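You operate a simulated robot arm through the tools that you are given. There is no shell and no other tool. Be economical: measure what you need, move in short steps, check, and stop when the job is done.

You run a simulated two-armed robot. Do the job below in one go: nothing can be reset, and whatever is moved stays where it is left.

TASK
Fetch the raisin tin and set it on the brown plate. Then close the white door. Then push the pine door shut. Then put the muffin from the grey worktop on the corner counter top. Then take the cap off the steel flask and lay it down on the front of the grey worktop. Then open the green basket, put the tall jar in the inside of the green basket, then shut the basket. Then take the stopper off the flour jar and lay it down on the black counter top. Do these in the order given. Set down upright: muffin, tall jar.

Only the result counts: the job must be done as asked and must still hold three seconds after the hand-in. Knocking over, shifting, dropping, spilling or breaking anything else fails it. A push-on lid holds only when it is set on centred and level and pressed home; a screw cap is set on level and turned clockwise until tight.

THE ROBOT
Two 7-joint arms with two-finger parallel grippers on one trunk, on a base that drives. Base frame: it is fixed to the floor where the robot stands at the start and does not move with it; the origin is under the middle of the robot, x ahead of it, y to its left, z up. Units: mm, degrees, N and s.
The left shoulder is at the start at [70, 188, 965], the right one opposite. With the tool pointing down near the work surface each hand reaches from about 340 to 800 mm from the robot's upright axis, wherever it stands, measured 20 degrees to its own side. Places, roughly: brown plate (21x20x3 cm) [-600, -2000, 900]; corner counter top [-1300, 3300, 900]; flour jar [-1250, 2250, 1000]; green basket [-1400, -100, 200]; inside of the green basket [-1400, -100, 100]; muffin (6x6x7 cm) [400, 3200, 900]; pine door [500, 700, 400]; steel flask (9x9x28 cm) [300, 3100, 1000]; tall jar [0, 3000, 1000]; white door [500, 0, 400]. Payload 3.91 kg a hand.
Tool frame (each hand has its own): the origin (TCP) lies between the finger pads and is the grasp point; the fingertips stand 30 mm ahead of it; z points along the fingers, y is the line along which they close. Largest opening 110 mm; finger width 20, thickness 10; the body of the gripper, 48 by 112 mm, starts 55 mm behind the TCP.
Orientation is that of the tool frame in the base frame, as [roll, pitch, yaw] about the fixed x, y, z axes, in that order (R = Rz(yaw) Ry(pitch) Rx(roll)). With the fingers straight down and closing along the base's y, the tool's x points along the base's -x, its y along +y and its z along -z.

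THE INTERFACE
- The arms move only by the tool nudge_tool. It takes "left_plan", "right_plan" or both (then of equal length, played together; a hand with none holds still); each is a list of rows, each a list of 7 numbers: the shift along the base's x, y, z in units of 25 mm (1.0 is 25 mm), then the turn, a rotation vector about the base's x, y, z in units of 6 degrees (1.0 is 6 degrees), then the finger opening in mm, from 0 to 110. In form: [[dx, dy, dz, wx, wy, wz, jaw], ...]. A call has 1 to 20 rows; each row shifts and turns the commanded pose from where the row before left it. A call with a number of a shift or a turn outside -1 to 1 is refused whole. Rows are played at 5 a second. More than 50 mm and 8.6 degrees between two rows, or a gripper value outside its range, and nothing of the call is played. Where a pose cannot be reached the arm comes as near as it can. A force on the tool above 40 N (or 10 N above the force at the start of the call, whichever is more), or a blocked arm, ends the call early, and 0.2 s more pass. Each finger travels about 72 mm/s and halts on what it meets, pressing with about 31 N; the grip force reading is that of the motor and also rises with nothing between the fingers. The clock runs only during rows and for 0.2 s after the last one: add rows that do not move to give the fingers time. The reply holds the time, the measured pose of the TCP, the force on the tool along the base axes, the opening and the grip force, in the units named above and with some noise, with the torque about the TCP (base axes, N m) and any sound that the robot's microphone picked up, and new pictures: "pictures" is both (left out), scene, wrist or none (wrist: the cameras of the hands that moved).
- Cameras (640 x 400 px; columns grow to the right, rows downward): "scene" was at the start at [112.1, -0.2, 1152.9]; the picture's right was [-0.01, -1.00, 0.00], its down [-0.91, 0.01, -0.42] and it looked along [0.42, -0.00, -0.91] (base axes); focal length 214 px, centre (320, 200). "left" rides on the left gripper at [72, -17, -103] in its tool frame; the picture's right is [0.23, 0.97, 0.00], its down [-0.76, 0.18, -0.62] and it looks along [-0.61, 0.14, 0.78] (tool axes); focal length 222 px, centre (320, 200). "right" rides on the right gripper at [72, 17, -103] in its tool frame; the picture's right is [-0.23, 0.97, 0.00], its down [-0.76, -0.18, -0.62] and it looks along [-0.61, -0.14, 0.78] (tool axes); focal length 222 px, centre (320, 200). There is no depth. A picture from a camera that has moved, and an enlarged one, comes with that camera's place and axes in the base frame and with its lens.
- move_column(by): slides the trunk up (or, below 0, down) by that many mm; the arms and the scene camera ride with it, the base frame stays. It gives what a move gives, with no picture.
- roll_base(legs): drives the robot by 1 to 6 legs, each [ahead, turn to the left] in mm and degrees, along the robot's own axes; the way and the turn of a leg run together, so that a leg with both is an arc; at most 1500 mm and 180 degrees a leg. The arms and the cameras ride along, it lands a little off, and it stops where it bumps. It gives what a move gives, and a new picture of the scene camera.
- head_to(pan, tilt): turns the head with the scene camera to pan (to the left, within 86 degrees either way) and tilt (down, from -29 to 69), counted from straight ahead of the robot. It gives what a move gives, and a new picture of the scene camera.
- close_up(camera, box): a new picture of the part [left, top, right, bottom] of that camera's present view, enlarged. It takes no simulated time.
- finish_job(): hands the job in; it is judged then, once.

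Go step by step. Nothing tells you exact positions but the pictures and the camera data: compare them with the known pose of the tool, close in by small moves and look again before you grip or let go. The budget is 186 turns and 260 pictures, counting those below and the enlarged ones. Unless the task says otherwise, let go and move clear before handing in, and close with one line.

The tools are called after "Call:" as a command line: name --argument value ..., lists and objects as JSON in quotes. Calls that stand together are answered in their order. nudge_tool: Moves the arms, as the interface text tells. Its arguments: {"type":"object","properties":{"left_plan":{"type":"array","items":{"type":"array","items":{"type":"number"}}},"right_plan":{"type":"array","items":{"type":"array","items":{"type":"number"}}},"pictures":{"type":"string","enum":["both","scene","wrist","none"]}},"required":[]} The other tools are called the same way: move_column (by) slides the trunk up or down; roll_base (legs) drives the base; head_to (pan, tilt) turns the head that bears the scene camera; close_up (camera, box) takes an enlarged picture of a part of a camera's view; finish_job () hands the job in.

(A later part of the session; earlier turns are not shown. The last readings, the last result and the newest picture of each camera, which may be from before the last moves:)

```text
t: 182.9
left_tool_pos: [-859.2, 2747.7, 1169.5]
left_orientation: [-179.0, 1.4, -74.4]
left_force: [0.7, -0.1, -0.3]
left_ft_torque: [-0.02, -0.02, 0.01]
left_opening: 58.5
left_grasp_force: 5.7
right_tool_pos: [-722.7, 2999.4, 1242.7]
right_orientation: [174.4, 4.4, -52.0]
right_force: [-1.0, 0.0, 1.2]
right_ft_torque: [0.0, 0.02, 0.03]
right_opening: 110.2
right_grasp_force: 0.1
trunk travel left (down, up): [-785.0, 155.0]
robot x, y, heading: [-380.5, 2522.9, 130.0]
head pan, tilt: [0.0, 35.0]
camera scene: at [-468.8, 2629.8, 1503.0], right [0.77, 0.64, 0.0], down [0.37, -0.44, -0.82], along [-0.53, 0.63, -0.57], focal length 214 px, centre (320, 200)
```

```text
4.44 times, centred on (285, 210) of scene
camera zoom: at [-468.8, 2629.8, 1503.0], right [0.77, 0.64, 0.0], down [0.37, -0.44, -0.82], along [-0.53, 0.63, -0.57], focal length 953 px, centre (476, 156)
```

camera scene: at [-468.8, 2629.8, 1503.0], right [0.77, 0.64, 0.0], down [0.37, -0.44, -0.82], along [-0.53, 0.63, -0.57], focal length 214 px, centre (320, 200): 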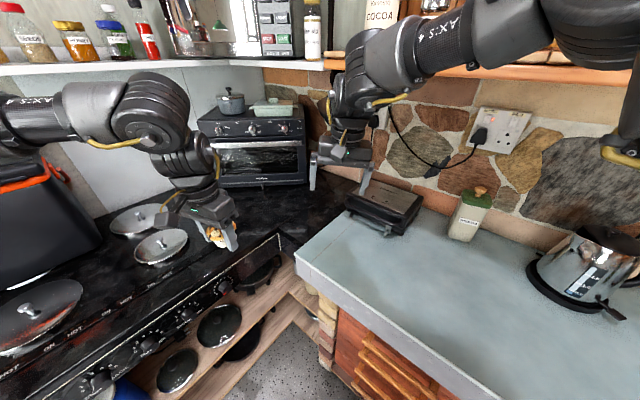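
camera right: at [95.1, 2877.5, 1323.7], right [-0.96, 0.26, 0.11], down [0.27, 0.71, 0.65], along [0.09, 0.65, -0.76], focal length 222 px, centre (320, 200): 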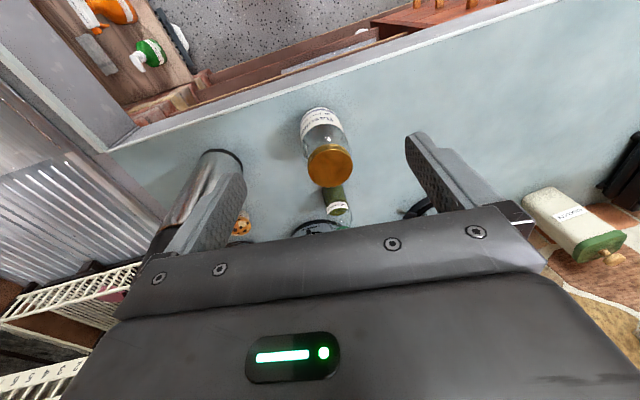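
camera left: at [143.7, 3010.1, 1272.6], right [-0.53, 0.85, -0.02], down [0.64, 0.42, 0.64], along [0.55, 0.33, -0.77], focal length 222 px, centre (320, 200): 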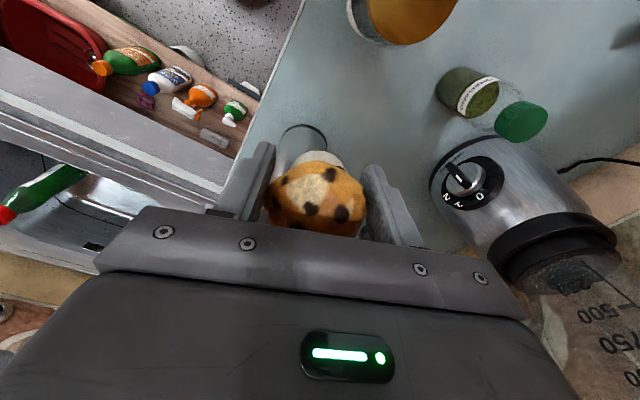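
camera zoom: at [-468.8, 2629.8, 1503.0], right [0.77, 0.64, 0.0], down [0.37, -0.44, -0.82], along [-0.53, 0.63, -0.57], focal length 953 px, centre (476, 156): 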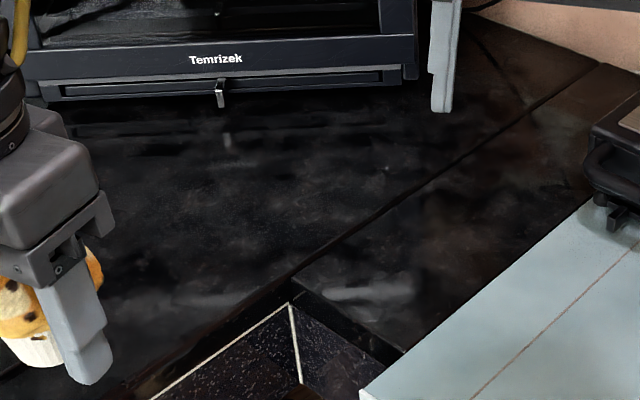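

The corner counter top lies beyond x<-1040, y>3030, in front of the oven. I tuck the right hand lower and drive closer.

Call:
nudge_tool --right_plan '[[0.8, -0.3, -0.6, 0, 0, 0, 110], [0.8, -0.3, -0.6, 0, 0, 0, 110], [0.8, -0.3, -0.6, 0, 0, 0, 110], [0.8, -0.3, -0.6, 0, 0, 0, 110], [0.8, -0.3, -0.6, 0, 0, 0, 110], [0.8, -0.3, -0.6, 0, 0, 0, 110]]' --pictures "none"

Call:
roll_base --legs '[[0, 29], [330, 0], [0, -44]]'

Call:
nudge_tool --left_plan '[[0, 0, 0, 0, 0, 0, 50]]' --pictures "wrist"

```text
t: 184.3
left_tool_pos: [-859.0, 2747.7, 1170.7]
left_orientation: [-178.9, 1.4, -74.5]
left_force: [0.5, 0.1, -0.4]
left_ft_torque: [0.04, -0.01, -0.03]
left_opening: 58.2
left_grasp_force: 6.1
right_tool_pos: [-603.0, 2954.9, 1153.8]
right_orientation: [174.4, 4.4, -52.0]
right_force: [0.7, -0.2, -0.3]
right_ft_torque: [0.0, -0.02, -0.03]
right_opening: 110.0
right_grasp_force: 0.0
trunk travel left (down, up): [-785.0, 155.0]
robot x, y, heading: [-380.8, 2519.9, 129.9]
head pan, tilt: [0.0, 35.0]
```

```text
t: 189.9
left_tool_pos: [-1107.1, 2983.4, 1170.8]
left_orientation: [-178.9, 1.5, -89.3]
left_force: [-0.5, -0.2, -0.7]
left_ft_torque: [0.0, -0.03, 0.0]
left_opening: 58.4
left_grasp_force: 6.3
right_tool_pos: [-807.2, 3119.0, 1155.1]
right_orientation: [174.5, 4.5, -66.8]
right_force: [-0.1, 1.2, 0.2]
right_ft_torque: [-0.01, 0.01, -0.05]
right_opening: 110.0
right_grasp_force: 0.2
trunk travel left (down, up): [-785.0, 155.0]
robot x, y, heading: [-700.9, 2648.6, 115.2]
head pan, tilt: [0.0, 35.0]
camera scene: at [-759.0, 2771.4, 1503.1], right [0.9, 0.43, 0.0], down [0.25, -0.52, -0.82], along [-0.35, 0.74, -0.57], focal length 214 px, centre (320, 200)
```

scene: 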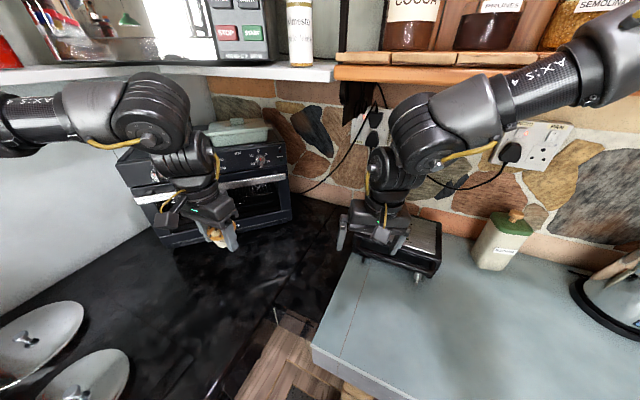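

```text
t: 190.3
left_tool_pos: [-1107.4, 2985.0, 1169.8]
left_orientation: [-179.0, 1.3, -89.4]
left_force: [0.1, -0.1, -0.2]
left_ft_torque: [0.0, -0.04, -0.02]
left_opening: 58.4
left_grasp_force: 6.2
right_tool_pos: [-807.2, 3119.1, 1154.7]
right_orientation: [174.4, 4.3, -66.7]
right_force: [0.9, 0.4, -0.4]
right_ft_torque: [-0.03, 0.03, -0.02]
right_opening: 110.0
right_grasp_force: 0.1
trunk travel left (down, up): [-785.0, 155.0]
robot x, y, heading: [-696.5, 2648.8, 115.3]
head pan, tilt: [0.0, 35.0]
camera left: at [-1090.2, 2908.9, 1272.0], right [-0.97, -0.24, -0.02], down [-0.2, 0.74, 0.64], along [-0.13, 0.62, -0.77], focal length 222 px, centre (320, 200)
```

left: 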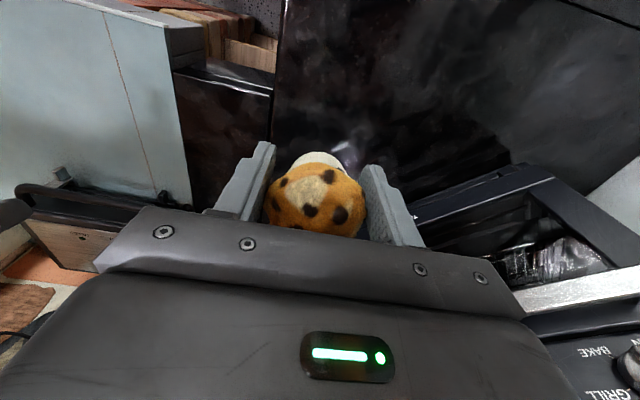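

The corner top is free in front of the oven. I move the muffin to about (-1190, 3140) and down.

Call:
nudge_tool --left_plan '[[-0.55, 1, -0.8, 0, 0, 0, 50], [-0.55, 1, -0.8, 0, 0, 0, 50], [-0.55, 1, -0.8, 0, 0, 0, 50], [-0.55, 1, -0.8, 0, 0, 0, 50], [-0.55, 1, -0.8, 0, 0, 0, 50], [-0.55, 1, -0.8, 0, 0, 0, 50], [0, 0, -1, 0, 0, 0, 50], [0, 0, -1, 0, 0, 0, 50], [0, 0, 0, 0, 0, 0, 50]]' --pictures "wrist"

```text
t: 192.3
left_tool_pos: [-1225.5, 3021.9, 1023.2]
left_orientation: [-178.9, 1.6, -89.3]
left_force: [-0.2, 0.0, 0.4]
left_ft_torque: [-0.01, -0.04, 0.0]
left_opening: 58.3
left_grasp_force: 6.0
left hand out of reach, approached as far as the arm can: row 1, 2, 3, 4, 5, 6, 7, 8
right_tool_pos: [-806.5, 3119.1, 1154.1]
right_orientation: [174.4, 4.4, -66.7]
right_force: [-0.3, 0.1, -0.5]
right_ft_torque: [-0.02, 0.03, -0.02]
right_opening: 110.0
right_grasp_force: 0.1
trunk travel left (down, up): [-785.0, 155.0]
robot x, y, heading: [-699.9, 2646.0, 115.3]
head pan, tilt: [0.0, 35.0]
camera left: at [-1208.7, 2946.1, 1124.3], right [-0.97, -0.24, -0.02], down [-0.2, 0.74, 0.64], along [-0.13, 0.63, -0.77], focal length 222 px, centre (320, 200)
```

left: 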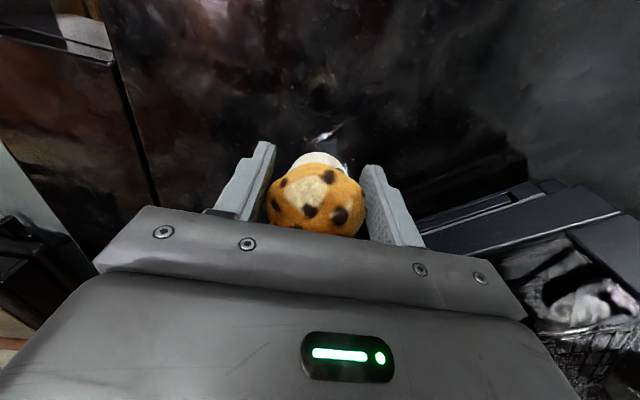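

Reach is limited; I pull the right hand back clear of the shelf and turn the base a little right to carry the muffin deeper over the corner.

Call:
nudge_tool --right_plan '[[0.2, -0.8, -0.5, 0, 0, 0, 110], [0.2, -0.8, -0.5, 0, 0, 0, 110], [0.2, -0.8, -0.5, 0, 0, 0, 110], [0.2, -0.8, -0.5, 0, 0, 0, 110]]' --pictures "none"

Call:
roll_base --legs '[[20, -9]]'

Call:
nudge_tool --left_plan '[[0, 0, 0, 0, 0, 0, 50]]' --pictures "wrist"

```text
t: 193.3
left_tool_pos: [-1226.0, 3021.2, 1023.3]
left_orientation: [-178.9, 1.5, -89.4]
left_force: [-0.3, 0.2, -0.4]
left_ft_torque: [-0.01, 0.0, 0.01]
left_opening: 58.4
left_grasp_force: 5.8
right_tool_pos: [-785.4, 3039.1, 1104.6]
right_orientation: [174.4, 4.4, -66.7]
right_force: [-0.2, -0.9, 0.1]
right_ft_torque: [-0.02, -0.03, 0.0]
right_opening: 110.2
right_grasp_force: 0.0
trunk travel left (down, up): [-785.0, 155.0]
robot x, y, heading: [-699.8, 2646.3, 115.7]
head pan, tilt: [0.0, 35.0]
```

```text
t: 194.4
left_tool_pos: [-1166.5, 3118.3, 1022.2]
left_orientation: [-178.9, 1.6, -98.5]
left_force: [1.0, -0.5, -0.5]
left_ft_torque: [-0.02, 0.01, -0.01]
left_opening: 58.2
left_grasp_force: 5.7
right_tool_pos: [-729.1, 3066.2, 1105.5]
right_orientation: [174.6, 4.4, -75.9]
right_force: [0.7, 0.2, 0.1]
right_ft_torque: [-0.04, 0.0, 0.02]
right_opening: 110.1
right_grasp_force: 0.0
trunk travel left (down, up): [-785.0, 155.0]
robot x, y, heading: [-709.5, 2670.0, 105.9]
head pan, tilt: [0.0, 35.0]
camera scene: at [-746.1, 2797.2, 1503.2], right [0.96, 0.28, 0.0], down [0.16, -0.55, -0.82], along [-0.23, 0.79, -0.57], focal length 214 px, centre (320, 200)
```

scene: 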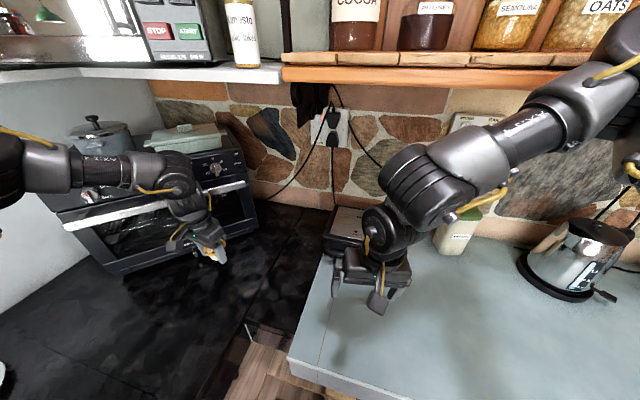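

```text
t: 194.8
left_tool_pos: [-1166.6, 3117.3, 1023.9]
left_orientation: [-179.0, 1.6, -98.4]
left_force: [-0.4, -0.2, -0.6]
left_ft_torque: [0.02, -0.02, -0.01]
left_opening: 58.3
left_grasp_force: 6.2
right_tool_pos: [-728.9, 3065.1, 1104.9]
right_orientation: [174.6, 4.3, -76.0]
right_force: [-0.5, 0.0, -0.3]
right_ft_torque: [0.06, 0.02, 0.01]
right_opening: 109.8
right_grasp_force: 0.0
trunk travel left (down, up): [-785.0, 155.0]
robot x, y, heading: [-713.3, 2665.7, 106.0]
head pan, tilt: [0.0, 35.0]
camera left: at [-1162.5, 3040.8, 1124.5], right [-1.0, -0.08, -0.03], down [-0.08, 0.76, 0.64], along [-0.03, 0.64, -0.77], focal length 222 px, centre (320, 200)
```

left: 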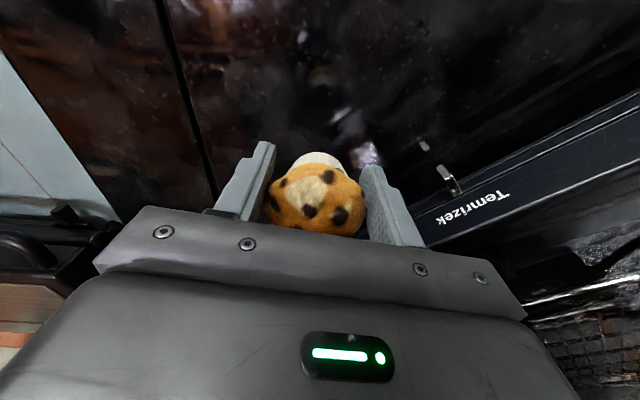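

The muffin is over free counter. I lower by the trunk, then by small steps.

Call:
move_column --by -72

Call:
nudge_tool --left_plan '[[0, 0, -0.2, 0, 0, 0, 50], [0, 0, -0.15, 0, 0, 0, 50], [0, 0, 0, 0, 0, 0, 50]]' --pictures "wrist"

```text
t: 195.9
left_tool_pos: [-1165.4, 3119.0, 950.4]
left_orientation: [-178.9, 1.5, -98.5]
left_force: [0.1, 0.3, -0.5]
left_ft_torque: [-0.02, 0.03, 0.01]
left_opening: 58.2
left_grasp_force: 5.7
right_tool_pos: [-728.7, 3065.8, 1032.7]
right_orientation: [174.4, 4.4, -76.0]
right_force: [-0.2, -0.2, 0.8]
right_ft_torque: [0.01, -0.04, 0.0]
right_opening: 110.1
right_grasp_force: 0.1
trunk travel left (down, up): [-713.0, 227.0]
robot x, y, heading: [-706.9, 2667.5, 106.2]
head pan, tilt: [0.0, 35.0]
```

```text
t: 196.7
left_tool_pos: [-1166.8, 3116.2, 944.0]
left_orientation: [-178.8, 1.7, -98.5]
left_force: [-1.2, 0.3, 0.1]
left_ft_torque: [0.02, -0.01, -0.02]
left_opening: 58.4
left_grasp_force: 5.9
left hand out of reach, approached as far as the arm can: row 2
right_tool_pos: [-728.3, 3066.8, 1032.9]
right_orientation: [174.4, 4.4, -75.8]
right_force: [-0.2, -0.1, 0.3]
right_ft_torque: [-0.01, 0.0, 0.02]
right_opening: 109.8
right_grasp_force: 0.0
trunk travel left (down, up): [-713.0, 227.0]
robot x, y, heading: [-707.2, 2667.3, 106.3]
head pan, tilt: [0.0, 35.0]
camera left: at [-1162.7, 3039.4, 1045.0], right [-1.0, -0.08, -0.03], down [-0.08, 0.76, 0.64], along [-0.03, 0.64, -0.77], focal length 222 px, centre (320, 200)
```

left: 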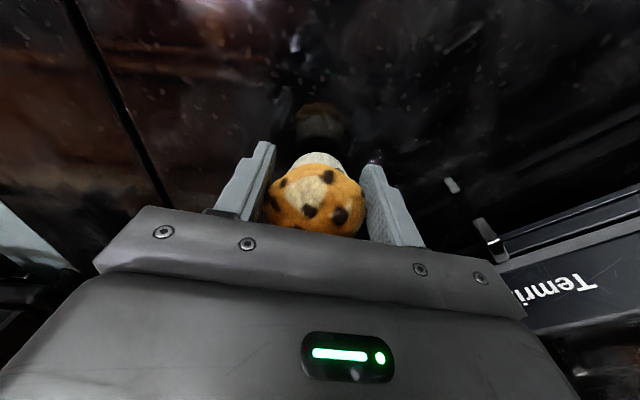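

Call:
move_column --by -8

Call:
move_column --by -4

```text
t: 197.3
left_tool_pos: [-1167.6, 3116.6, 936.0]
left_orientation: [-178.9, 1.5, -98.5]
left_force: [0.1, -0.2, -0.5]
left_ft_torque: [0.0, 0.0, 0.01]
left_opening: 58.3
left_grasp_force: 6.4
right_tool_pos: [-728.3, 3066.3, 1023.7]
right_orientation: [174.4, 4.4, -75.8]
right_force: [0.1, -0.1, 1.3]
right_ft_torque: [-0.03, -0.01, -0.02]
right_opening: 110.2
right_grasp_force: 0.1
trunk travel left (down, up): [-705.0, 235.0]
robot x, y, heading: [-705.3, 2662.9, 106.2]
head pan, tilt: [0.0, 35.0]
```

```text
t: 197.8
left_tool_pos: [-1166.1, 3116.5, 932.7]
left_orientation: [-178.8, 1.7, -98.6]
left_force: [-0.1, 0.8, -0.3]
left_ft_torque: [0.02, 0.01, -0.02]
left_opening: 58.2
left_grasp_force: 5.9
right_tool_pos: [-729.2, 3065.8, 1021.3]
right_orientation: [174.4, 4.4, -75.9]
right_force: [0.5, -0.2, 0.6]
right_ft_torque: [0.0, 0.02, -0.01]
right_opening: 109.8
right_grasp_force: 0.1
trunk travel left (down, up): [-701.0, 239.0]
robot x, y, heading: [-708.2, 2665.9, 106.1]
head pan, tilt: [0.0, 35.0]
```

Call:
move_column --by -4

Call:
close_up --camera "left" --box '[230, 100, 410, 250]'

```text
t: 198.3
left_tool_pos: [-1165.4, 3116.9, 930.0]
left_orientation: [-179.1, 1.9, -98.4]
left_force: [-4.3, 1.5, 20.1]
left_ft_torque: [-0.05, 0.79, -0.03]
left_opening: 58.4
left_grasp_force: 6.1
right_tool_pos: [-727.0, 3065.0, 1017.3]
right_orientation: [174.5, 4.5, -75.9]
right_force: [-0.4, 0.9, 0.3]
right_ft_torque: [-0.01, 0.01, 0.02]
right_opening: 110.0
right_grasp_force: 0.0
trunk travel left (down, up): [-697.0, 243.0]
robot x, y, heading: [-708.2, 2666.5, 105.8]
head pan, tilt: [0.0, 35.0]
```

```text
2.67 times, centred on (320, 175) of left
camera zoom: at [-1162.0, 3038.6, 1031.6], right [-1.0, -0.08, -0.02], down [-0.08, 0.76, 0.65], along [-0.03, 0.64, -0.76], focal length 592 px, centre (320, 267)
```

zoom: 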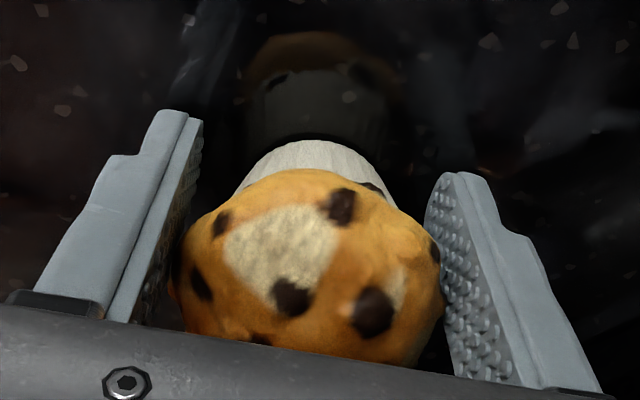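

Contact made (20 N). I ease up 2 mm, open, and rise straight with the trunk.

Call:
move_column --by 2

Call:
nudge_tool --left_plan '[[0, 0, 0, 0, 0, 0, 64], [0, 0, 0, 0, 0, 0, 80], [0, 0, 0, 0, 0, 0, 90], [0, 0, 0, 0, 0, 0, 90]]' --pictures "none"

Call:
move_column --by 180

Call:
nudge_tool --left_plan '[[0, 0, 0, 0, 0, 0, 90]]' --pictures "wrist"

```text
t: 198.9
left_tool_pos: [-1166.7, 3117.9, 930.8]
left_orientation: [-179.0, 1.8, -98.5]
left_force: [-5.5, 3.8, 16.3]
left_ft_torque: [0.06, 0.8, -0.16]
left_opening: 58.3
left_grasp_force: 5.6
right_tool_pos: [-728.9, 3065.8, 1018.4]
right_orientation: [174.5, 4.5, -75.9]
right_force: [-0.3, 0.2, -1.4]
right_ft_torque: [0.0, 0.0, 0.01]
right_opening: 110.1
right_grasp_force: 0.1
trunk travel left (down, up): [-699.0, 241.0]
robot x, y, heading: [-707.8, 2663.2, 106.2]
head pan, tilt: [0.0, 35.0]
```

```text
t: 199.9
left_tool_pos: [-1163.6, 3117.1, 931.7]
left_orientation: [-179.1, 1.7, -98.5]
left_force: [9.5, -0.4, 9.1]
left_ft_torque: [-0.04, 0.19, 0.07]
left_opening: 85.3
left_grasp_force: 0.0
right_tool_pos: [-726.8, 3065.1, 1020.3]
right_orientation: [174.3, 4.5, -76.0]
right_force: [-0.6, -0.4, 0.8]
right_ft_torque: [0.0, 0.0, 0.02]
right_opening: 110.1
right_grasp_force: 0.1
trunk travel left (down, up): [-699.0, 241.0]
robot x, y, heading: [-706.1, 2664.2, 105.8]
head pan, tilt: [0.0, 35.0]
```

```text
t: 201.9
left_tool_pos: [-1166.2, 3116.1, 1110.5]
left_orientation: [-178.8, 1.5, -98.6]
left_force: [0.2, 0.0, 0.0]
left_ft_torque: [0.02, -0.03, -0.05]
left_opening: 90.1
left_grasp_force: 0.1
right_tool_pos: [-728.3, 3067.0, 1198.8]
right_orientation: [174.3, 4.4, -75.9]
right_force: [0.0, -1.0, -0.3]
right_ft_torque: [0.01, -0.02, -0.01]
right_opening: 110.1
right_grasp_force: 0.0
trunk travel left (down, up): [-879.0, 61.0]
robot x, y, heading: [-704.5, 2667.9, 105.7]
head pan, tilt: [0.0, 35.0]
```

```text
t: 202.3
left_tool_pos: [-1166.1, 3116.5, 1109.1]
left_orientation: [-178.8, 1.7, -98.5]
left_force: [-0.7, 0.6, -0.4]
left_ft_torque: [-0.02, 0.02, 0.0]
left_opening: 90.1
left_grasp_force: 0.1
right_tool_pos: [-728.7, 3065.3, 1198.0]
right_orientation: [174.4, 4.3, -75.9]
right_force: [-0.5, -1.1, 0.2]
right_ft_torque: [0.01, 0.0, 0.01]
right_opening: 109.9
right_grasp_force: 0.1
trunk travel left (down, up): [-879.0, 61.0]
robot x, y, heading: [-704.0, 2667.7, 106.2]
head pan, tilt: [0.0, 35.0]
camera left: at [-1162.5, 3039.1, 1211.2], right [-1.0, -0.08, -0.03], down [-0.08, 0.76, 0.64], along [-0.03, 0.64, -0.77], focal length 222 px, centre (320, 200)
```

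left: 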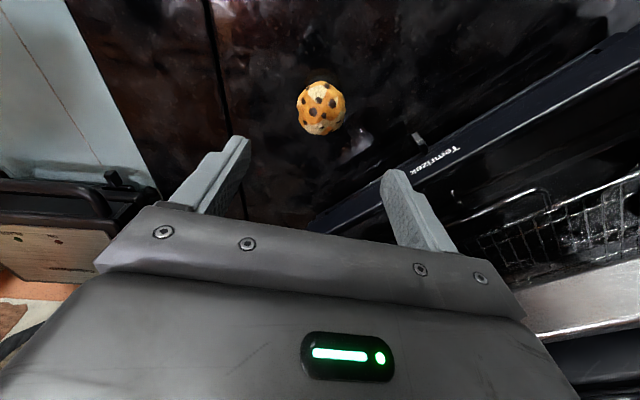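

The muffin stands upright on the corner top. Next the flask: I tuck the left hand back and drive round to stand in front of the flask.

Call:
nudge_tool --left_plan '[[0.25, -0.9, 0.2, 0, 0, 0, 90], [0.25, -0.9, 0.2, 0, 0, 0, 90], [0.25, -0.9, 0.2, 0, 0, 0, 90], [0.25, -0.9, 0.2, 0, 0, 0, 90]]' --pictures "none"

Call:
roll_base --legs '[[-330, 0], [0, -106], [730, 0], [0, 90], [110, 0]]'

Call:
head_to --pan -15 --tilt 25

Call:
close_up --camera "scene" --box '[230, 100, 410, 260]'

```text
t: 203.3
left_tool_pos: [-1142.9, 3026.0, 1131.2]
left_orientation: [-179.0, 1.8, -98.3]
left_force: [0.7, 0.2, -0.4]
left_ft_torque: [0.02, 0.0, -0.03]
left_opening: 89.7
left_grasp_force: 0.1
right_tool_pos: [-728.8, 3065.7, 1198.8]
right_orientation: [174.3, 4.4, -75.8]
right_force: [-0.3, -0.5, -0.2]
right_ft_torque: [0.01, -0.02, -0.01]
right_opening: 110.0
right_grasp_force: 0.0
trunk travel left (down, up): [-879.0, 61.0]
robot x, y, heading: [-706.5, 2666.9, 106.0]
head pan, tilt: [0.0, 35.0]
```

```text
t: 218.1
left_tool_pos: [-218.3, 2917.6, 1135.8]
left_orientation: [-179.1, 2.3, -113.4]
left_force: [-0.2, -0.7, 0.6]
left_ft_torque: [0.08, 0.0, 0.0]
left_opening: 90.0
left_grasp_force: 0.0
right_tool_pos: [190.4, 2850.3, 1202.9]
right_orientation: [174.4, 5.0, -90.7]
right_force: [-0.7, -1.2, 0.6]
right_ft_torque: [0.06, 0.01, -0.01]
right_opening: 110.0
right_grasp_force: 0.0
trunk travel left (down, up): [-879.0, 61.0]
robot x, y, heading: [107.6, 2468.6, 91.2]
head pan, tilt: [0.0, 35.0]
camera scene: at [107.1, 2592.1, 1598.6], right [1.0, 0.02, 0.0], down [0.01, -0.57, -0.82], along [-0.02, 0.82, -0.57], focal length 214 px, centre (320, 200)
```

scene: 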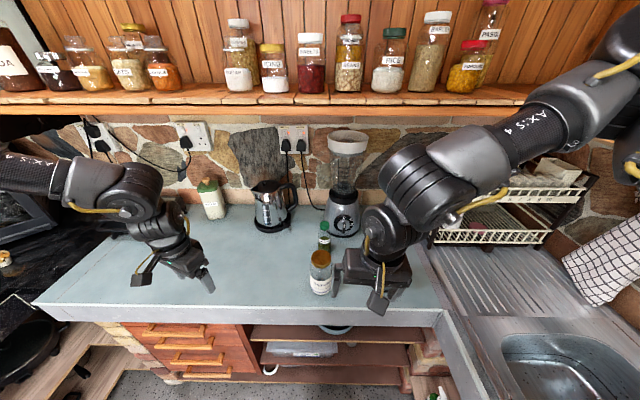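

```text
t: 218.8
left_tool_pos: [-217.7, 2927.6, 1131.6]
left_orientation: [-178.9, 1.7, -113.3]
left_force: [-0.5, -0.3, -0.3]
left_ft_torque: [0.01, 0.01, 0.01]
left_opening: 90.2
left_grasp_force: 0.0
right_tool_pos: [190.5, 2860.7, 1198.7]
right_orientation: [174.5, 4.4, -90.5]
right_force: [-0.3, -0.9, -0.4]
right_ft_torque: [0.0, 0.03, 0.01]
right_opening: 110.1
right_grasp_force: 0.0
trunk travel left (down, up): [-879.0, 61.0]
robot x, y, heading: [106.7, 2467.8, 91.3]
head pan, tilt: [-15.0, 25.0]
camera scene: at [131.1, 2607.4, 1612.9], right [0.97, -0.24, 0.0], down [-0.1, -0.41, -0.91], along [0.21, 0.88, -0.42], focal length 214 px, centre (320, 200)
```

scene: 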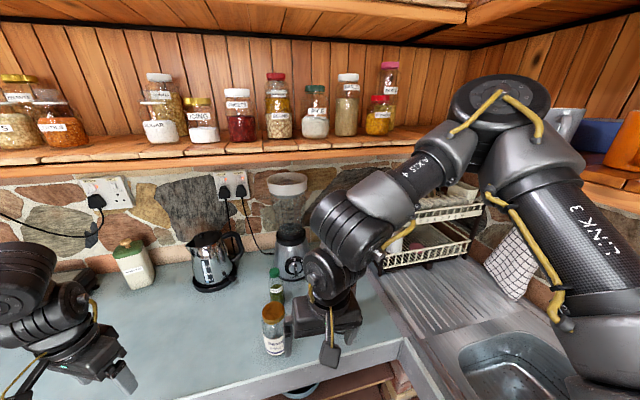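

```text
2.50 times, centred on (320, 180) of scene
camera zoom: at [131.1, 2607.4, 1612.9], right [0.97, -0.24, 0.0], down [-0.1, -0.41, -0.91], along [0.21, 0.88, -0.42], focal length 536 px, centre (320, 250)
```

zoom: 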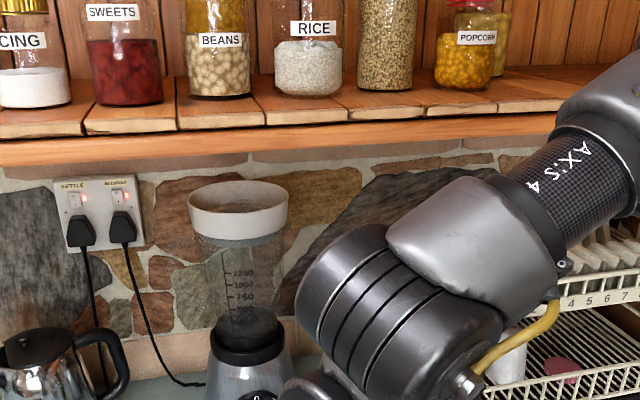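

The right hand blocks the view. I tilt it forward ~20° (so its wrist stays clear of the shelf) and move towards the flask, looking with its camera.

Call:
nudge_tool --right_plan '[[0.6, 0.4, 0.3, 1, -0.31, 0, 100], [0.6, 0.4, 0.3, 1, -0.31, 0, 100], [0.6, 0.4, 0.3, 1, -0.31, 0, 100], [0.6, 0.7, 0.3, 0, 0, 0, 100], [0.6, 0.7, 0.2, 0, 0, 0, 100], [0.6, 0.7, 0.2, 0, 0, 0, 100], [0.6, 0.7, 0, 0, 0, 0, 100], [0.6, 0.7, 0, 0, 0, 0, 100]]'

```text
t: 220.7
left_tool_pos: [-218.4, 2929.3, 1131.9]
left_orientation: [-178.9, 1.7, -113.4]
left_force: [1.2, 1.0, -0.5]
left_ft_torque: [-0.01, 0.05, -0.02]
left_opening: 90.2
left_grasp_force: 0.0
right_tool_pos: [296.5, 2961.0, 1238.6]
right_orientation: [-179.8, 22.5, -89.2]
right_force: [0.4, 0.5, -0.4]
right_ft_torque: [-0.02, 0.0, 0.02]
right_opening: 100.1
right_grasp_force: 0.0
right hand out of reach, approached as far as the arm can: row 8
trunk travel left (down, up): [-879.0, 61.0]
robot x, y, heading: [109.0, 2468.0, 91.1]
head pan, tilt: [-15.0, 25.0]
camera scene: at [131.2, 2607.8, 1612.9], right [0.97, -0.24, 0.0], down [-0.1, -0.41, -0.91], along [0.22, 0.88, -0.42], focal length 214 px, centre (320, 200)
camera right: at [280.3, 2854.5, 1307.1], right [-0.98, 0.2, 0.08], down [0.17, 0.47, 0.87], along [0.13, 0.86, -0.49], focal length 222 px, centre (320, 200)
```

scene: 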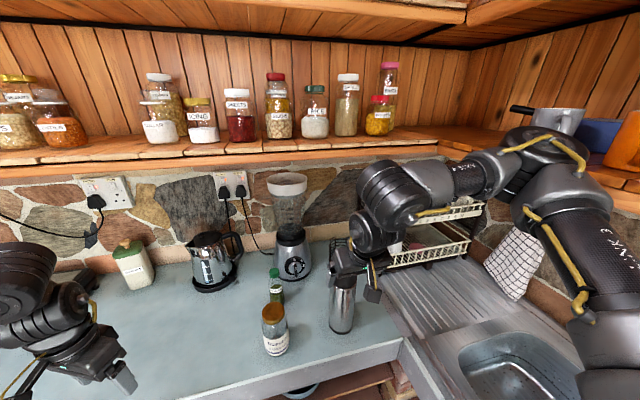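
right: 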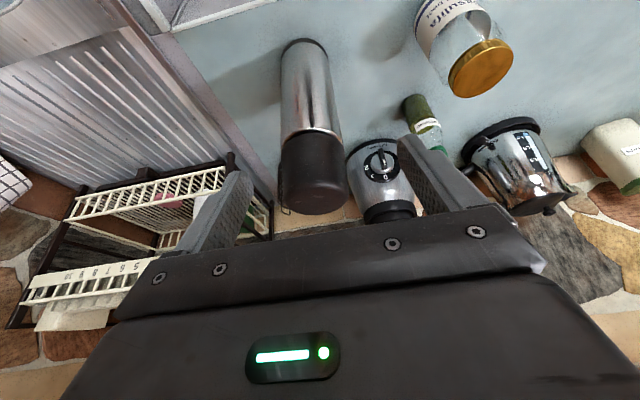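

Call:
close_up --camera "right" --box '[250, 20, 410, 230]'

```text
1.90 times, centred on (330, 125) of right
camera zoom: at [280.3, 2854.5, 1307.1], right [-0.98, 0.2, 0.08], down [0.17, 0.47, 0.87], along [0.13, 0.86, -0.49], focal length 423 px, centre (301, 343)
```

zoom: 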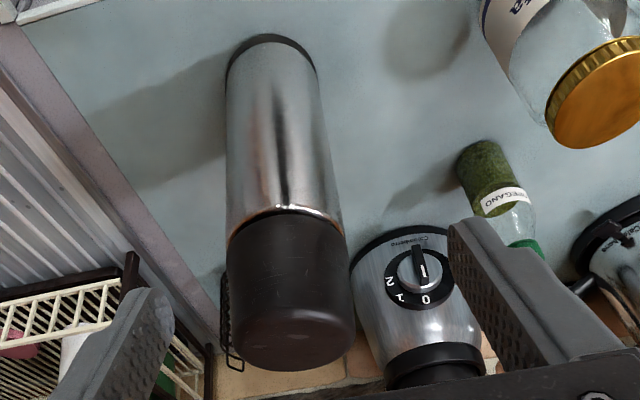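

The cap is centred near (320, 3088), z 1098–1174, about 81 mm wide. I pull the left hand back a bit and drive forward 120 mm.

Call:
nudge_tool --left_plan '[[0, -0.8, 0, 0, 0, 0, 90], [0, -0.8, 0, 0, 0, 0, 90], [0, -0.8, 0, 0, 0, 0, 90]]' --right_plan '[[0.3, 0, 0, 0, 0, 0, 104], [0.3, 0, 0, 0, 0, 0, 104], [0.3, 0, 0, 0, 0, 0, 104]]' --pictures "none"

Call:
roll_base --legs '[[118, 0]]'

Call:
nudge_tool --right_plan '[[0, 0, 0, 0, 0, 0, 104]]' --pictures "wrist"

```text
t: 221.4
left_tool_pos: [-220.5, 2865.9, 1131.4]
left_orientation: [-178.8, 1.7, -113.3]
left_force: [-0.3, 0.0, 0.7]
left_ft_torque: [0.05, -0.02, 0.03]
left_opening: 90.0
left_grasp_force: 0.1
right_tool_pos: [312.9, 2955.7, 1239.9]
right_orientation: [-179.7, 22.6, -89.4]
right_force: [-0.3, -0.5, -0.3]
right_ft_torque: [-0.02, -0.04, 0.04]
right_opening: 103.9
right_grasp_force: 0.1
right hand out of reach, approached as far as the arm can: row 2, 3
trunk travel left (down, up): [-879.0, 61.0]
robot x, y, heading: [110.2, 2470.4, 91.6]
head pan, tilt: [-15.0, 25.0]
```

```text
t: 222.7
left_tool_pos: [-221.5, 2979.4, 1133.4]
left_orientation: [-179.0, 2.0, -113.3]
left_force: [-0.5, -0.4, 1.1]
left_ft_torque: [0.03, 0.0, 0.02]
left_opening: 90.0
left_grasp_force: 0.1
right_tool_pos: [312.6, 3066.2, 1240.7]
right_orientation: [-179.8, 22.7, -89.5]
right_force: [0.3, -0.9, 0.4]
right_ft_torque: [0.01, 0.01, 0.0]
right_opening: 103.8
right_grasp_force: 0.1
trunk travel left (down, up): [-879.0, 61.0]
robot x, y, heading: [108.7, 2585.2, 91.3]
head pan, tilt: [-15.0, 25.0]
camera scene: at [128.3, 2717.4, 1613.8], right [0.97, -0.24, 0.0], down [-0.1, -0.41, -0.91], along [0.22, 0.88, -0.42], focal length 214 px, centre (320, 200)
```

scene: 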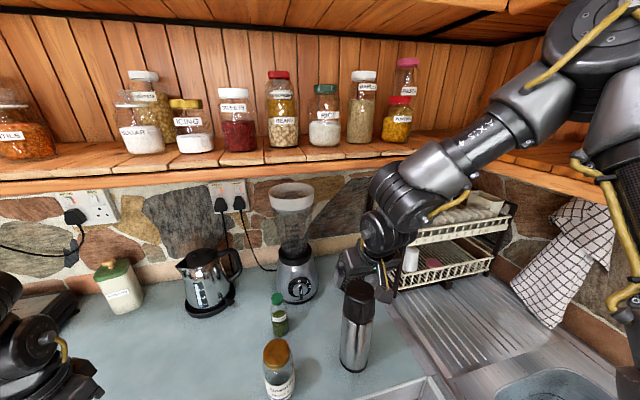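

```text
t: 223.1
left_tool_pos: [-221.0, 2986.5, 1131.6]
left_orientation: [-178.8, 1.6, -113.3]
left_force: [0.6, 0.1, -0.8]
left_ft_torque: [0.02, 0.01, 0.01]
left_opening: 89.8
left_grasp_force: 0.0
right_tool_pos: [313.0, 3075.3, 1238.7]
right_orientation: [-179.8, 22.5, -89.4]
right_force: [0.1, 0.4, 0.6]
right_ft_torque: [0.01, 0.0, -0.01]
right_opening: 103.9
right_grasp_force: 0.0
trunk travel left (down, up): [-879.0, 61.0]
robot x, y, heading: [106.8, 2591.3, 91.3]
head pan, tilt: [-15.0, 25.0]
camera right: at [296.5, 2968.3, 1306.0], right [-0.98, 0.2, 0.08], down [0.17, 0.47, 0.87], along [0.14, 0.86, -0.49], focal length 222 px, centre (320, 200)
```

right: 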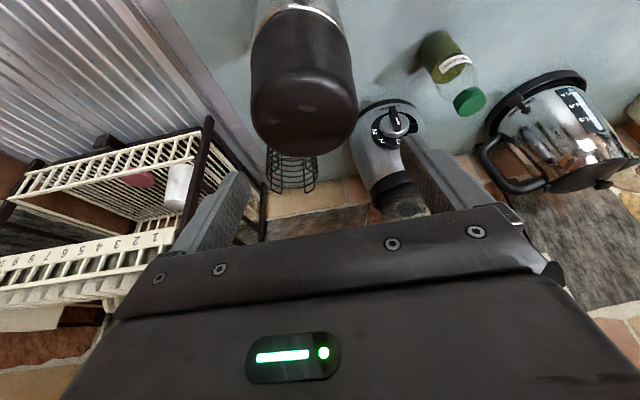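

I fine-adjust and then lower by the trunk around the cap.

Call:
nudge_tool --right_plan '[[0.28, 0.2, -0.4, 0, 0, 0, 104], [0, 0, 0, 0, 0, 0, 104]]' --pictures "none"

Call:
move_column --by -45

Call:
nudge_tool --right_plan '[[0, 0, 0, 0, 0, 0, 104]]'

```text
t: 223.7
left_tool_pos: [-221.9, 2984.8, 1131.9]
left_orientation: [-178.9, 1.7, -113.3]
left_force: [0.4, 0.3, -0.5]
left_ft_torque: [0.01, 0.0, 0.01]
left_opening: 90.1
left_grasp_force: 0.1
right_tool_pos: [317.2, 3076.1, 1226.3]
right_orientation: [-179.7, 22.5, -89.6]
right_force: [1.5, -0.3, 0.3]
right_ft_torque: [0.01, 0.02, -0.01]
right_opening: 103.7
right_grasp_force: 0.1
right hand out of reach, approached as far as the arm can: row 1
trunk travel left (down, up): [-879.0, 61.0]
robot x, y, heading: [106.4, 2583.1, 91.4]
head pan, tilt: [-15.0, 25.0]
```

```text
t: 224.6
left_tool_pos: [-221.8, 2985.5, 1085.9]
left_orientation: [-178.9, 1.8, -113.3]
left_force: [-0.4, 1.3, 0.2]
left_ft_torque: [0.01, -0.04, 0.03]
left_opening: 90.1
left_grasp_force: 0.0
right_tool_pos: [315.9, 3074.4, 1183.6]
right_orientation: [-179.7, 22.7, -89.7]
right_force: [0.5, -0.4, 0.1]
right_ft_torque: [0.0, 0.02, -0.01]
right_opening: 103.8
right_grasp_force: 0.2
trunk travel left (down, up): [-834.0, 106.0]
robot x, y, heading: [103.7, 2581.9, 91.2]
head pan, tilt: [-15.0, 25.0]
```

```text
t: 225.0
left_tool_pos: [-222.4, 2985.4, 1086.8]
left_orientation: [-178.8, 1.7, -113.3]
left_force: [-0.2, 0.0, -0.3]
left_ft_torque: [-0.01, 0.0, 0.01]
left_opening: 89.9
left_grasp_force: 0.1
right_tool_pos: [316.8, 3075.3, 1182.4]
right_orientation: [-179.7, 22.6, -89.6]
right_force: [-0.4, -0.4, 0.4]
right_ft_torque: [0.04, -0.03, 0.01]
right_opening: 104.0
right_grasp_force: 0.0
trunk travel left (down, up): [-834.0, 106.0]
robot x, y, heading: [106.2, 2586.0, 91.1]
head pan, tilt: [-15.0, 25.0]
camera scene: at [128.3, 2725.9, 1567.9], right [0.97, -0.24, 0.0], down [-0.1, -0.41, -0.91], along [0.22, 0.88, -0.42], focal length 214 px, centre (320, 200)
camera right: at [299.1, 2968.8, 1250.0], right [-0.98, 0.2, 0.08], down [0.17, 0.46, 0.87], along [0.14, 0.86, -0.49], focal length 222 px, centre (320, 200)
```

scene: 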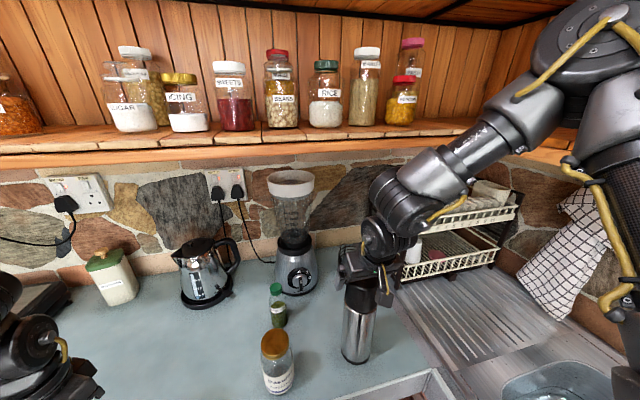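
right: 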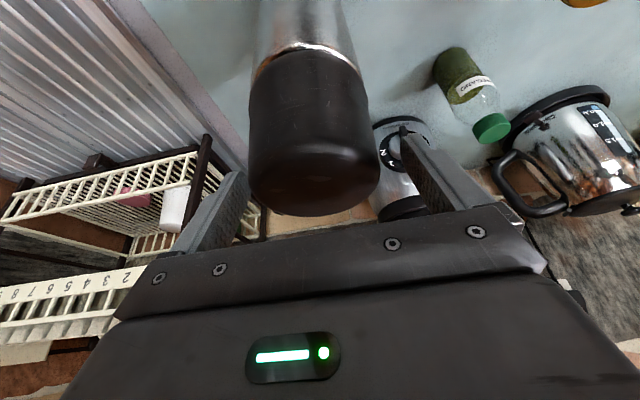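

Cap centre (318, 3078), top 1168: the hand is aligned. I lower 44 mm more and grip.

Call:
move_column --by -42

Call:
nudge_tool --right_plan '[[0, 0, 0, 0, 0, 0, 90], [0, 0, 0, 0, 0, 0, 70], [0, 0, 0, 0, 0, 0, 60], [0, 0, 0, 0, 0, 0, 50], [0, 0, 0, 0, 0, 0, 50]]'

```text
t: 225.8
left_tool_pos: [-222.3, 2983.6, 1044.1]
left_orientation: [-178.9, 1.8, -113.3]
left_force: [0.2, -0.7, 0.1]
left_ft_torque: [0.0, -0.02, -0.01]
left_opening: 90.0
left_grasp_force: 0.1
right_tool_pos: [315.7, 3073.5, 1139.6]
right_orientation: [-179.7, 22.7, -89.5]
right_force: [-0.3, 0.6, 0.7]
right_ft_torque: [0.0, -0.04, -0.01]
right_opening: 104.0
right_grasp_force: 0.0
trunk travel left (down, up): [-792.0, 148.0]
robot x, y, heading: [107.9, 2584.0, 91.5]
head pan, tilt: [-15.0, 25.0]
```

```text
t: 227.0
left_tool_pos: [-220.5, 2984.9, 1044.8]
left_orientation: [-179.0, 1.7, -113.4]
left_force: [0.0, -0.1, 0.5]
left_ft_torque: [0.01, -0.04, -0.01]
left_opening: 90.1
left_grasp_force: 0.1
right_tool_pos: [317.1, 3075.0, 1141.0]
right_orientation: [-179.7, 22.6, -89.7]
right_force: [3.3, 0.5, 2.8]
right_ft_torque: [0.31, -0.42, -0.02]
right_opening: 79.0
right_grasp_force: 30.9
trunk travel left (down, up): [-792.0, 148.0]
robot x, y, heading: [103.5, 2585.2, 91.3]
head pan, tilt: [-15.0, 25.0]
camera scene: at [128.9, 2725.6, 1525.9], right [0.97, -0.24, 0.0], down [-0.1, -0.41, -0.91], along [0.21, 0.88, -0.42], focal length 214 px, centre (320, 200)
camera right: at [299.7, 2968.6, 1208.1], right [-0.98, 0.2, 0.08], down [0.17, 0.46, 0.87], along [0.14, 0.86, -0.49], focal length 222 px, centre (320, 200)
```

scene: 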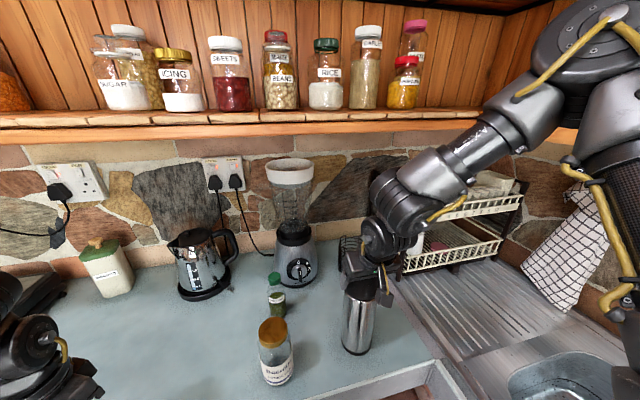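
right: 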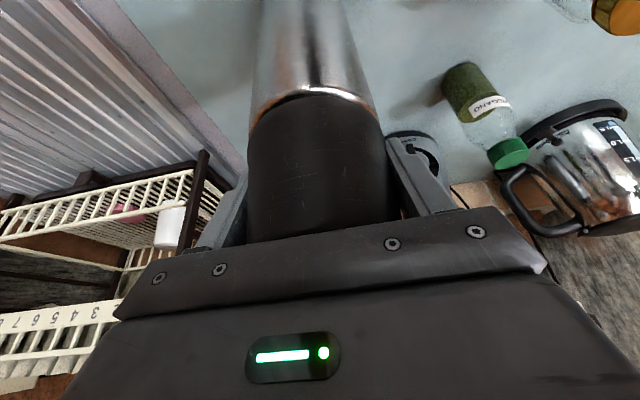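

Cap gripped (79 mm). I try a counter-clockwise turn of 30° and watch the torque.

Call:
nudge_tool --right_plan '[[0, 0, 0, 0, 0, 0.5, 50], [0, 0, 0, 0, 0, 1, 50], [0, 0, 0, 0, 0, 1, 50], [0, 0, 0, 0, 0, 1, 50], [0, 0, 0, 0, 0, 1, 50], [0, 0, 0, 0, 0, 0.5, 50]]' --pictures "wrist"

```text
t: 227.8
left_tool_pos: [-221.2, 2984.0, 1045.0]
left_orientation: [-179.0, 1.8, -113.2]
left_force: [-1.1, 0.2, 0.5]
left_ft_torque: [0.01, -0.03, 0.0]
left_opening: 90.2
left_grasp_force: 0.1
right_tool_pos: [282.7, 3048.0, 1140.8]
right_orientation: [-179.0, 23.6, -81.7]
right_force: [5.4, -1.0, 11.4]
right_ft_torque: [-0.65, -1.21, 0.11]
right_opening: 79.2
right_grasp_force: 31.3
right hand out of reach, approached as far as the arm can: row 1, 2, 3, 4
trunk travel left (down, up): [-792.0, 148.0]
robot x, y, heading: [107.3, 2584.3, 91.5]
head pan, tilt: [-15.0, 25.0]
stopped in row 4 (right hand): the force on the tool passed its limit (the readings are from after the stop); the commanded pose is now the measured one
camera right: at [279.0, 2939.6, 1205.8], right [-0.99, 0.07, 0.08], down [0.1, 0.47, 0.88], along [0.03, 0.88, -0.47], focal length 222 px, centre (320, 200)
```

right: 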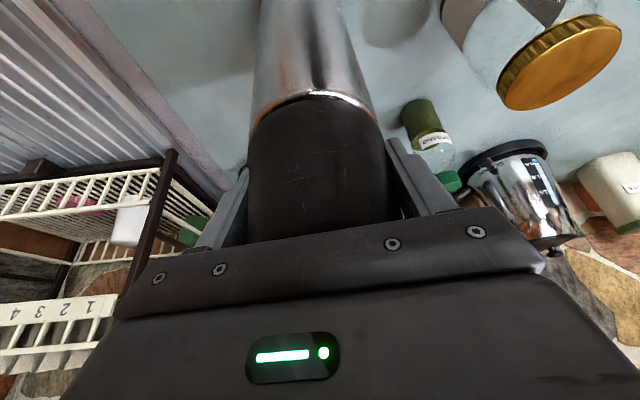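

The arm's reach limit dragged the hand by ~43 mm. I look at how the flask stands.

Call:
close_up --camera "scene" --box '[220, 200, 460, 390]'

```text
2.11 times, centred on (340, 295) of scene
camera zoom: at [127.2, 2723.6, 1525.9], right [0.97, -0.24, 0.0], down [-0.1, -0.41, -0.91], along [0.22, 0.88, -0.42], focal length 452 px, centre (278, 0)
```

zoom: 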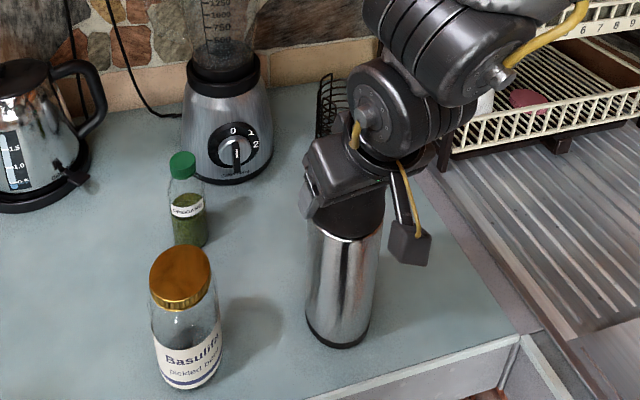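

The flask slid upright with the hand. I release the cap, and rise by the trunk, so the arm can work lower relative to its shoulder.

Call:
nudge_tool --right_plan '[[0, 0, 0, 0, 0, 0, 76], [0, 0, 0, 0, 0, 0, 80], [0, 0, 0, 0, 0, 0, 90], [0, 0, 0, 0, 0, 0, 104], [0, 0, 0, 0, 0, 0, 104]]' --pictures "none"

Call:
move_column --by 145

Call:
nudge_tool --right_plan '[[0, -0.4, -0.4, 0, 0, 0, 104], [0, 0, 0, 0, 0, 0, 104]]'

```text
t: 229.1
left_tool_pos: [-221.9, 2985.4, 1045.0]
left_orientation: [-178.8, 1.8, -113.2]
left_force: [-0.3, -0.4, 0.0]
left_ft_torque: [-0.01, -0.03, 0.01]
left_opening: 89.8
left_grasp_force: 0.0
right_tool_pos: [280.5, 3048.7, 1139.7]
right_orientation: [-179.3, 23.4, -81.7]
right_force: [1.0, -0.5, 9.2]
right_ft_torque: [-0.29, 0.01, 0.03]
right_opening: 103.8
right_grasp_force: 0.1
trunk travel left (down, up): [-792.0, 148.0]
robot x, y, heading: [103.1, 2588.7, 91.4]
head pan, tilt: [-15.0, 25.0]
```

```text
t: 230.8
left_tool_pos: [-221.6, 2985.4, 1189.0]
left_orientation: [-178.9, 1.7, -113.2]
left_force: [-0.1, 0.4, 1.4]
left_ft_torque: [0.04, 0.0, -0.04]
left_opening: 90.3
left_grasp_force: 0.0
right_tool_pos: [282.0, 3050.3, 1284.1]
right_orientation: [-179.3, 23.4, -81.8]
right_force: [-0.3, 0.3, 0.5]
right_ft_torque: [0.02, 0.02, -0.01]
right_opening: 104.2
right_grasp_force: 0.1
trunk travel left (down, up): [-937.0, 3.0]
robot x, y, heading: [101.1, 2582.3, 91.5]
head pan, tilt: [-15.0, 25.0]
```

```text
t: 231.4
left_tool_pos: [-220.8, 2986.3, 1191.0]
left_orientation: [-178.9, 1.8, -113.4]
left_force: [0.3, -0.1, -0.3]
left_ft_torque: [0.05, 0.02, -0.01]
left_opening: 89.7
left_grasp_force: 0.0
right_tool_pos: [281.8, 3040.0, 1275.0]
right_orientation: [-179.4, 23.5, -81.8]
right_force: [0.4, 0.8, -0.6]
right_ft_torque: [-0.05, 0.02, -0.01]
right_opening: 104.0
right_grasp_force: 0.0
trunk travel left (down, up): [-937.0, 3.0]
robot x, y, heading: [105.4, 2584.5, 91.0]
head pan, tilt: [-15.0, 25.0]
camera scene: at [128.8, 2725.8, 1670.9], right [0.97, -0.24, 0.0], down [-0.1, -0.41, -0.91], along [0.22, 0.88, -0.42], focal length 214 px, centre (320, 200)
camera right: at [279.0, 2931.9, 1340.1], right [-0.99, 0.07, 0.08], down [0.1, 0.47, 0.88], along [0.03, 0.88, -0.48], focal length 222 px, centre (320, 200)
```

scene: 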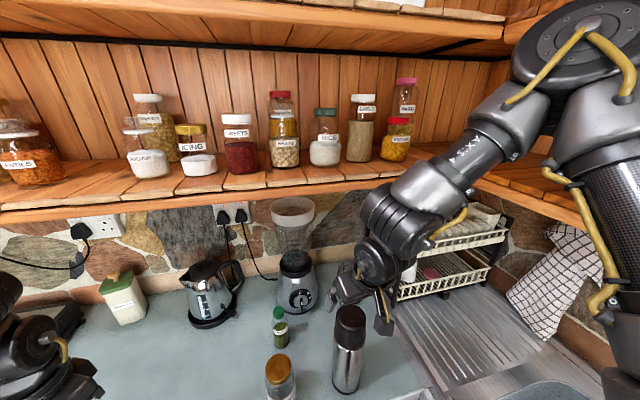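
right: 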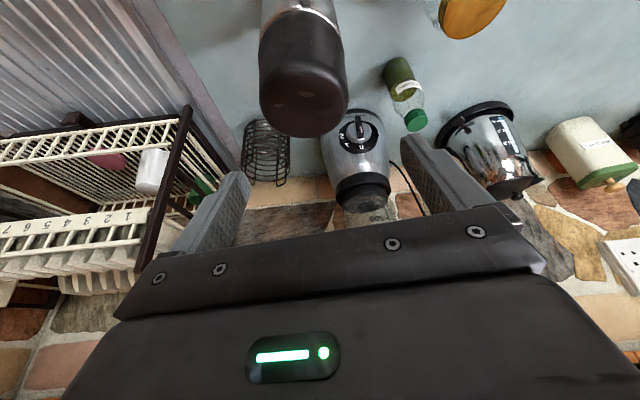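

The flask stands upright; cap centre now ≈ (289, 3060). I test the arm's freedom above the cap by turning the hand clockwise in advance.

Call:
nudge_tool --right_plan '[[0.1, 0.3, -0.8, 0, 0, 0, 104], [0.1, 0.3, -0.8, 0, 0, 0, 104], [0.1, 0.2, -0.8, 0, 0, 0, 104], [0, 0, 0, 0, 0, -1, 104], [0, 0, 0, 0, 0, -1, 104], [0, 0, 0, 0, 0, -1, 104], [0, 0, 0, 0, 0, -1, 104], [0, 0, 0, 0, 0, -1, 104], [0, 0, 0, 0, 0, -1, 104], [0, 0, 0, 0, 0, -1, 104]]' --pictures "wrist"

```text
t: 233.6
left_tool_pos: [-221.4, 2985.2, 1189.3]
left_orientation: [-178.9, 1.7, -113.3]
left_force: [0.4, -0.3, 0.2]
left_ft_torque: [0.0, -0.02, -0.01]
left_opening: 90.0
left_grasp_force: 0.1
right_tool_pos: [287.9, 3056.3, 1224.1]
right_orientation: [-179.3, 23.3, -123.9]
right_force: [-0.6, 0.0, -0.3]
right_ft_torque: [0.0, -0.03, 0.02]
right_opening: 103.9
right_grasp_force: 0.1
right hand out of reach, approached as far as the arm can: row 3
trunk travel left (down, up): [-937.0, 3.0]
robot x, y, heading: [104.8, 2586.6, 91.3]
head pan, tilt: [-15.0, 25.0]
camera right: at [212.8, 2978.2, 1290.3], right [-0.69, 0.72, 0.08], down [0.39, 0.28, 0.88], along [0.61, 0.64, -0.48], focal length 222 px, centre (320, 200)
```

right: 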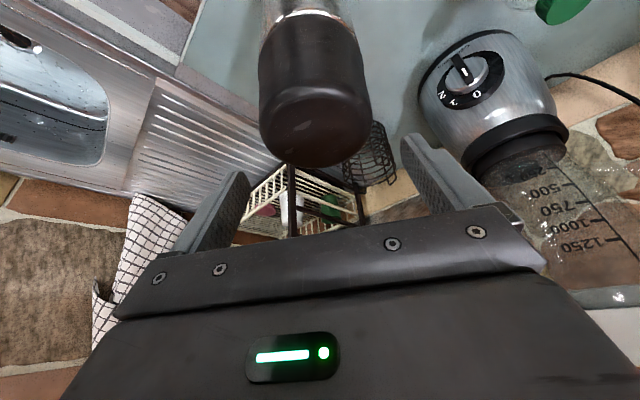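

Clockwise is easy, so I pre-turn 30° more, then descend on the cap and grip.

Call:
nudge_tool --right_plan '[[0, 0.1, 0, 0, 0, -1, 104], [0, 0, 0, 0, 0, -1, 104], [0, 0, 0, 0, 0, -1, 104], [0, 0, 0, 0, 0, -1, 104], [0, 0, 0, 0, 0, -1, 104], [0, 0, -0.8, 0, 0, 0, 104], [0, 0, -0.8, 0, 0, 0, 104], [0, 0, -0.9, 0, 0, 0, 104], [0, 0, -0.9, 0, 0, 0, 104], [0, 0, 0, 0, 0, 0, 104]]' --pictures "wrist"

```text
t: 235.8
left_tool_pos: [-221.9, 2984.2, 1189.4]
left_orientation: [-178.9, 1.8, -113.3]
left_force: [0.0, -0.7, 0.6]
left_ft_torque: [-0.06, -0.02, -0.01]
left_opening: 90.0
left_grasp_force: 0.0
right_tool_pos: [288.7, 3059.6, 1141.8]
right_orientation: [-179.4, 23.4, -153.7]
right_force: [0.0, 0.4, 1.7]
right_ft_torque: [-0.06, 0.08, -0.02]
right_opening: 104.1
right_grasp_force: 0.0
trunk travel left (down, up): [-937.0, 3.0]
robot x, y, heading: [106.5, 2584.1, 91.5]
head pan, tilt: [-15.0, 25.0]
camera right: at [184.4, 3028.5, 1207.0], right [-0.24, 0.97, 0.08], down [0.48, 0.05, 0.88], along [0.84, 0.25, -0.48], focal length 222 px, centre (320, 200)
```

right: 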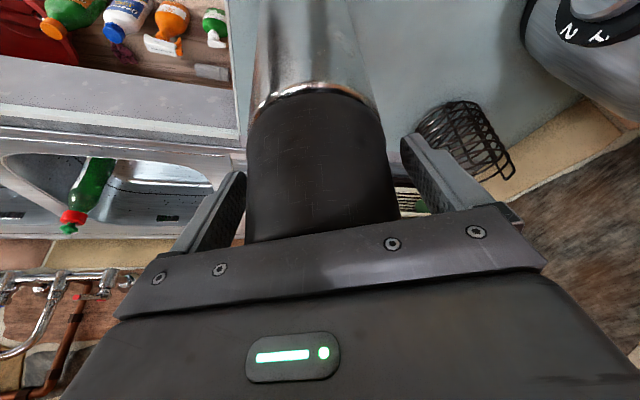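

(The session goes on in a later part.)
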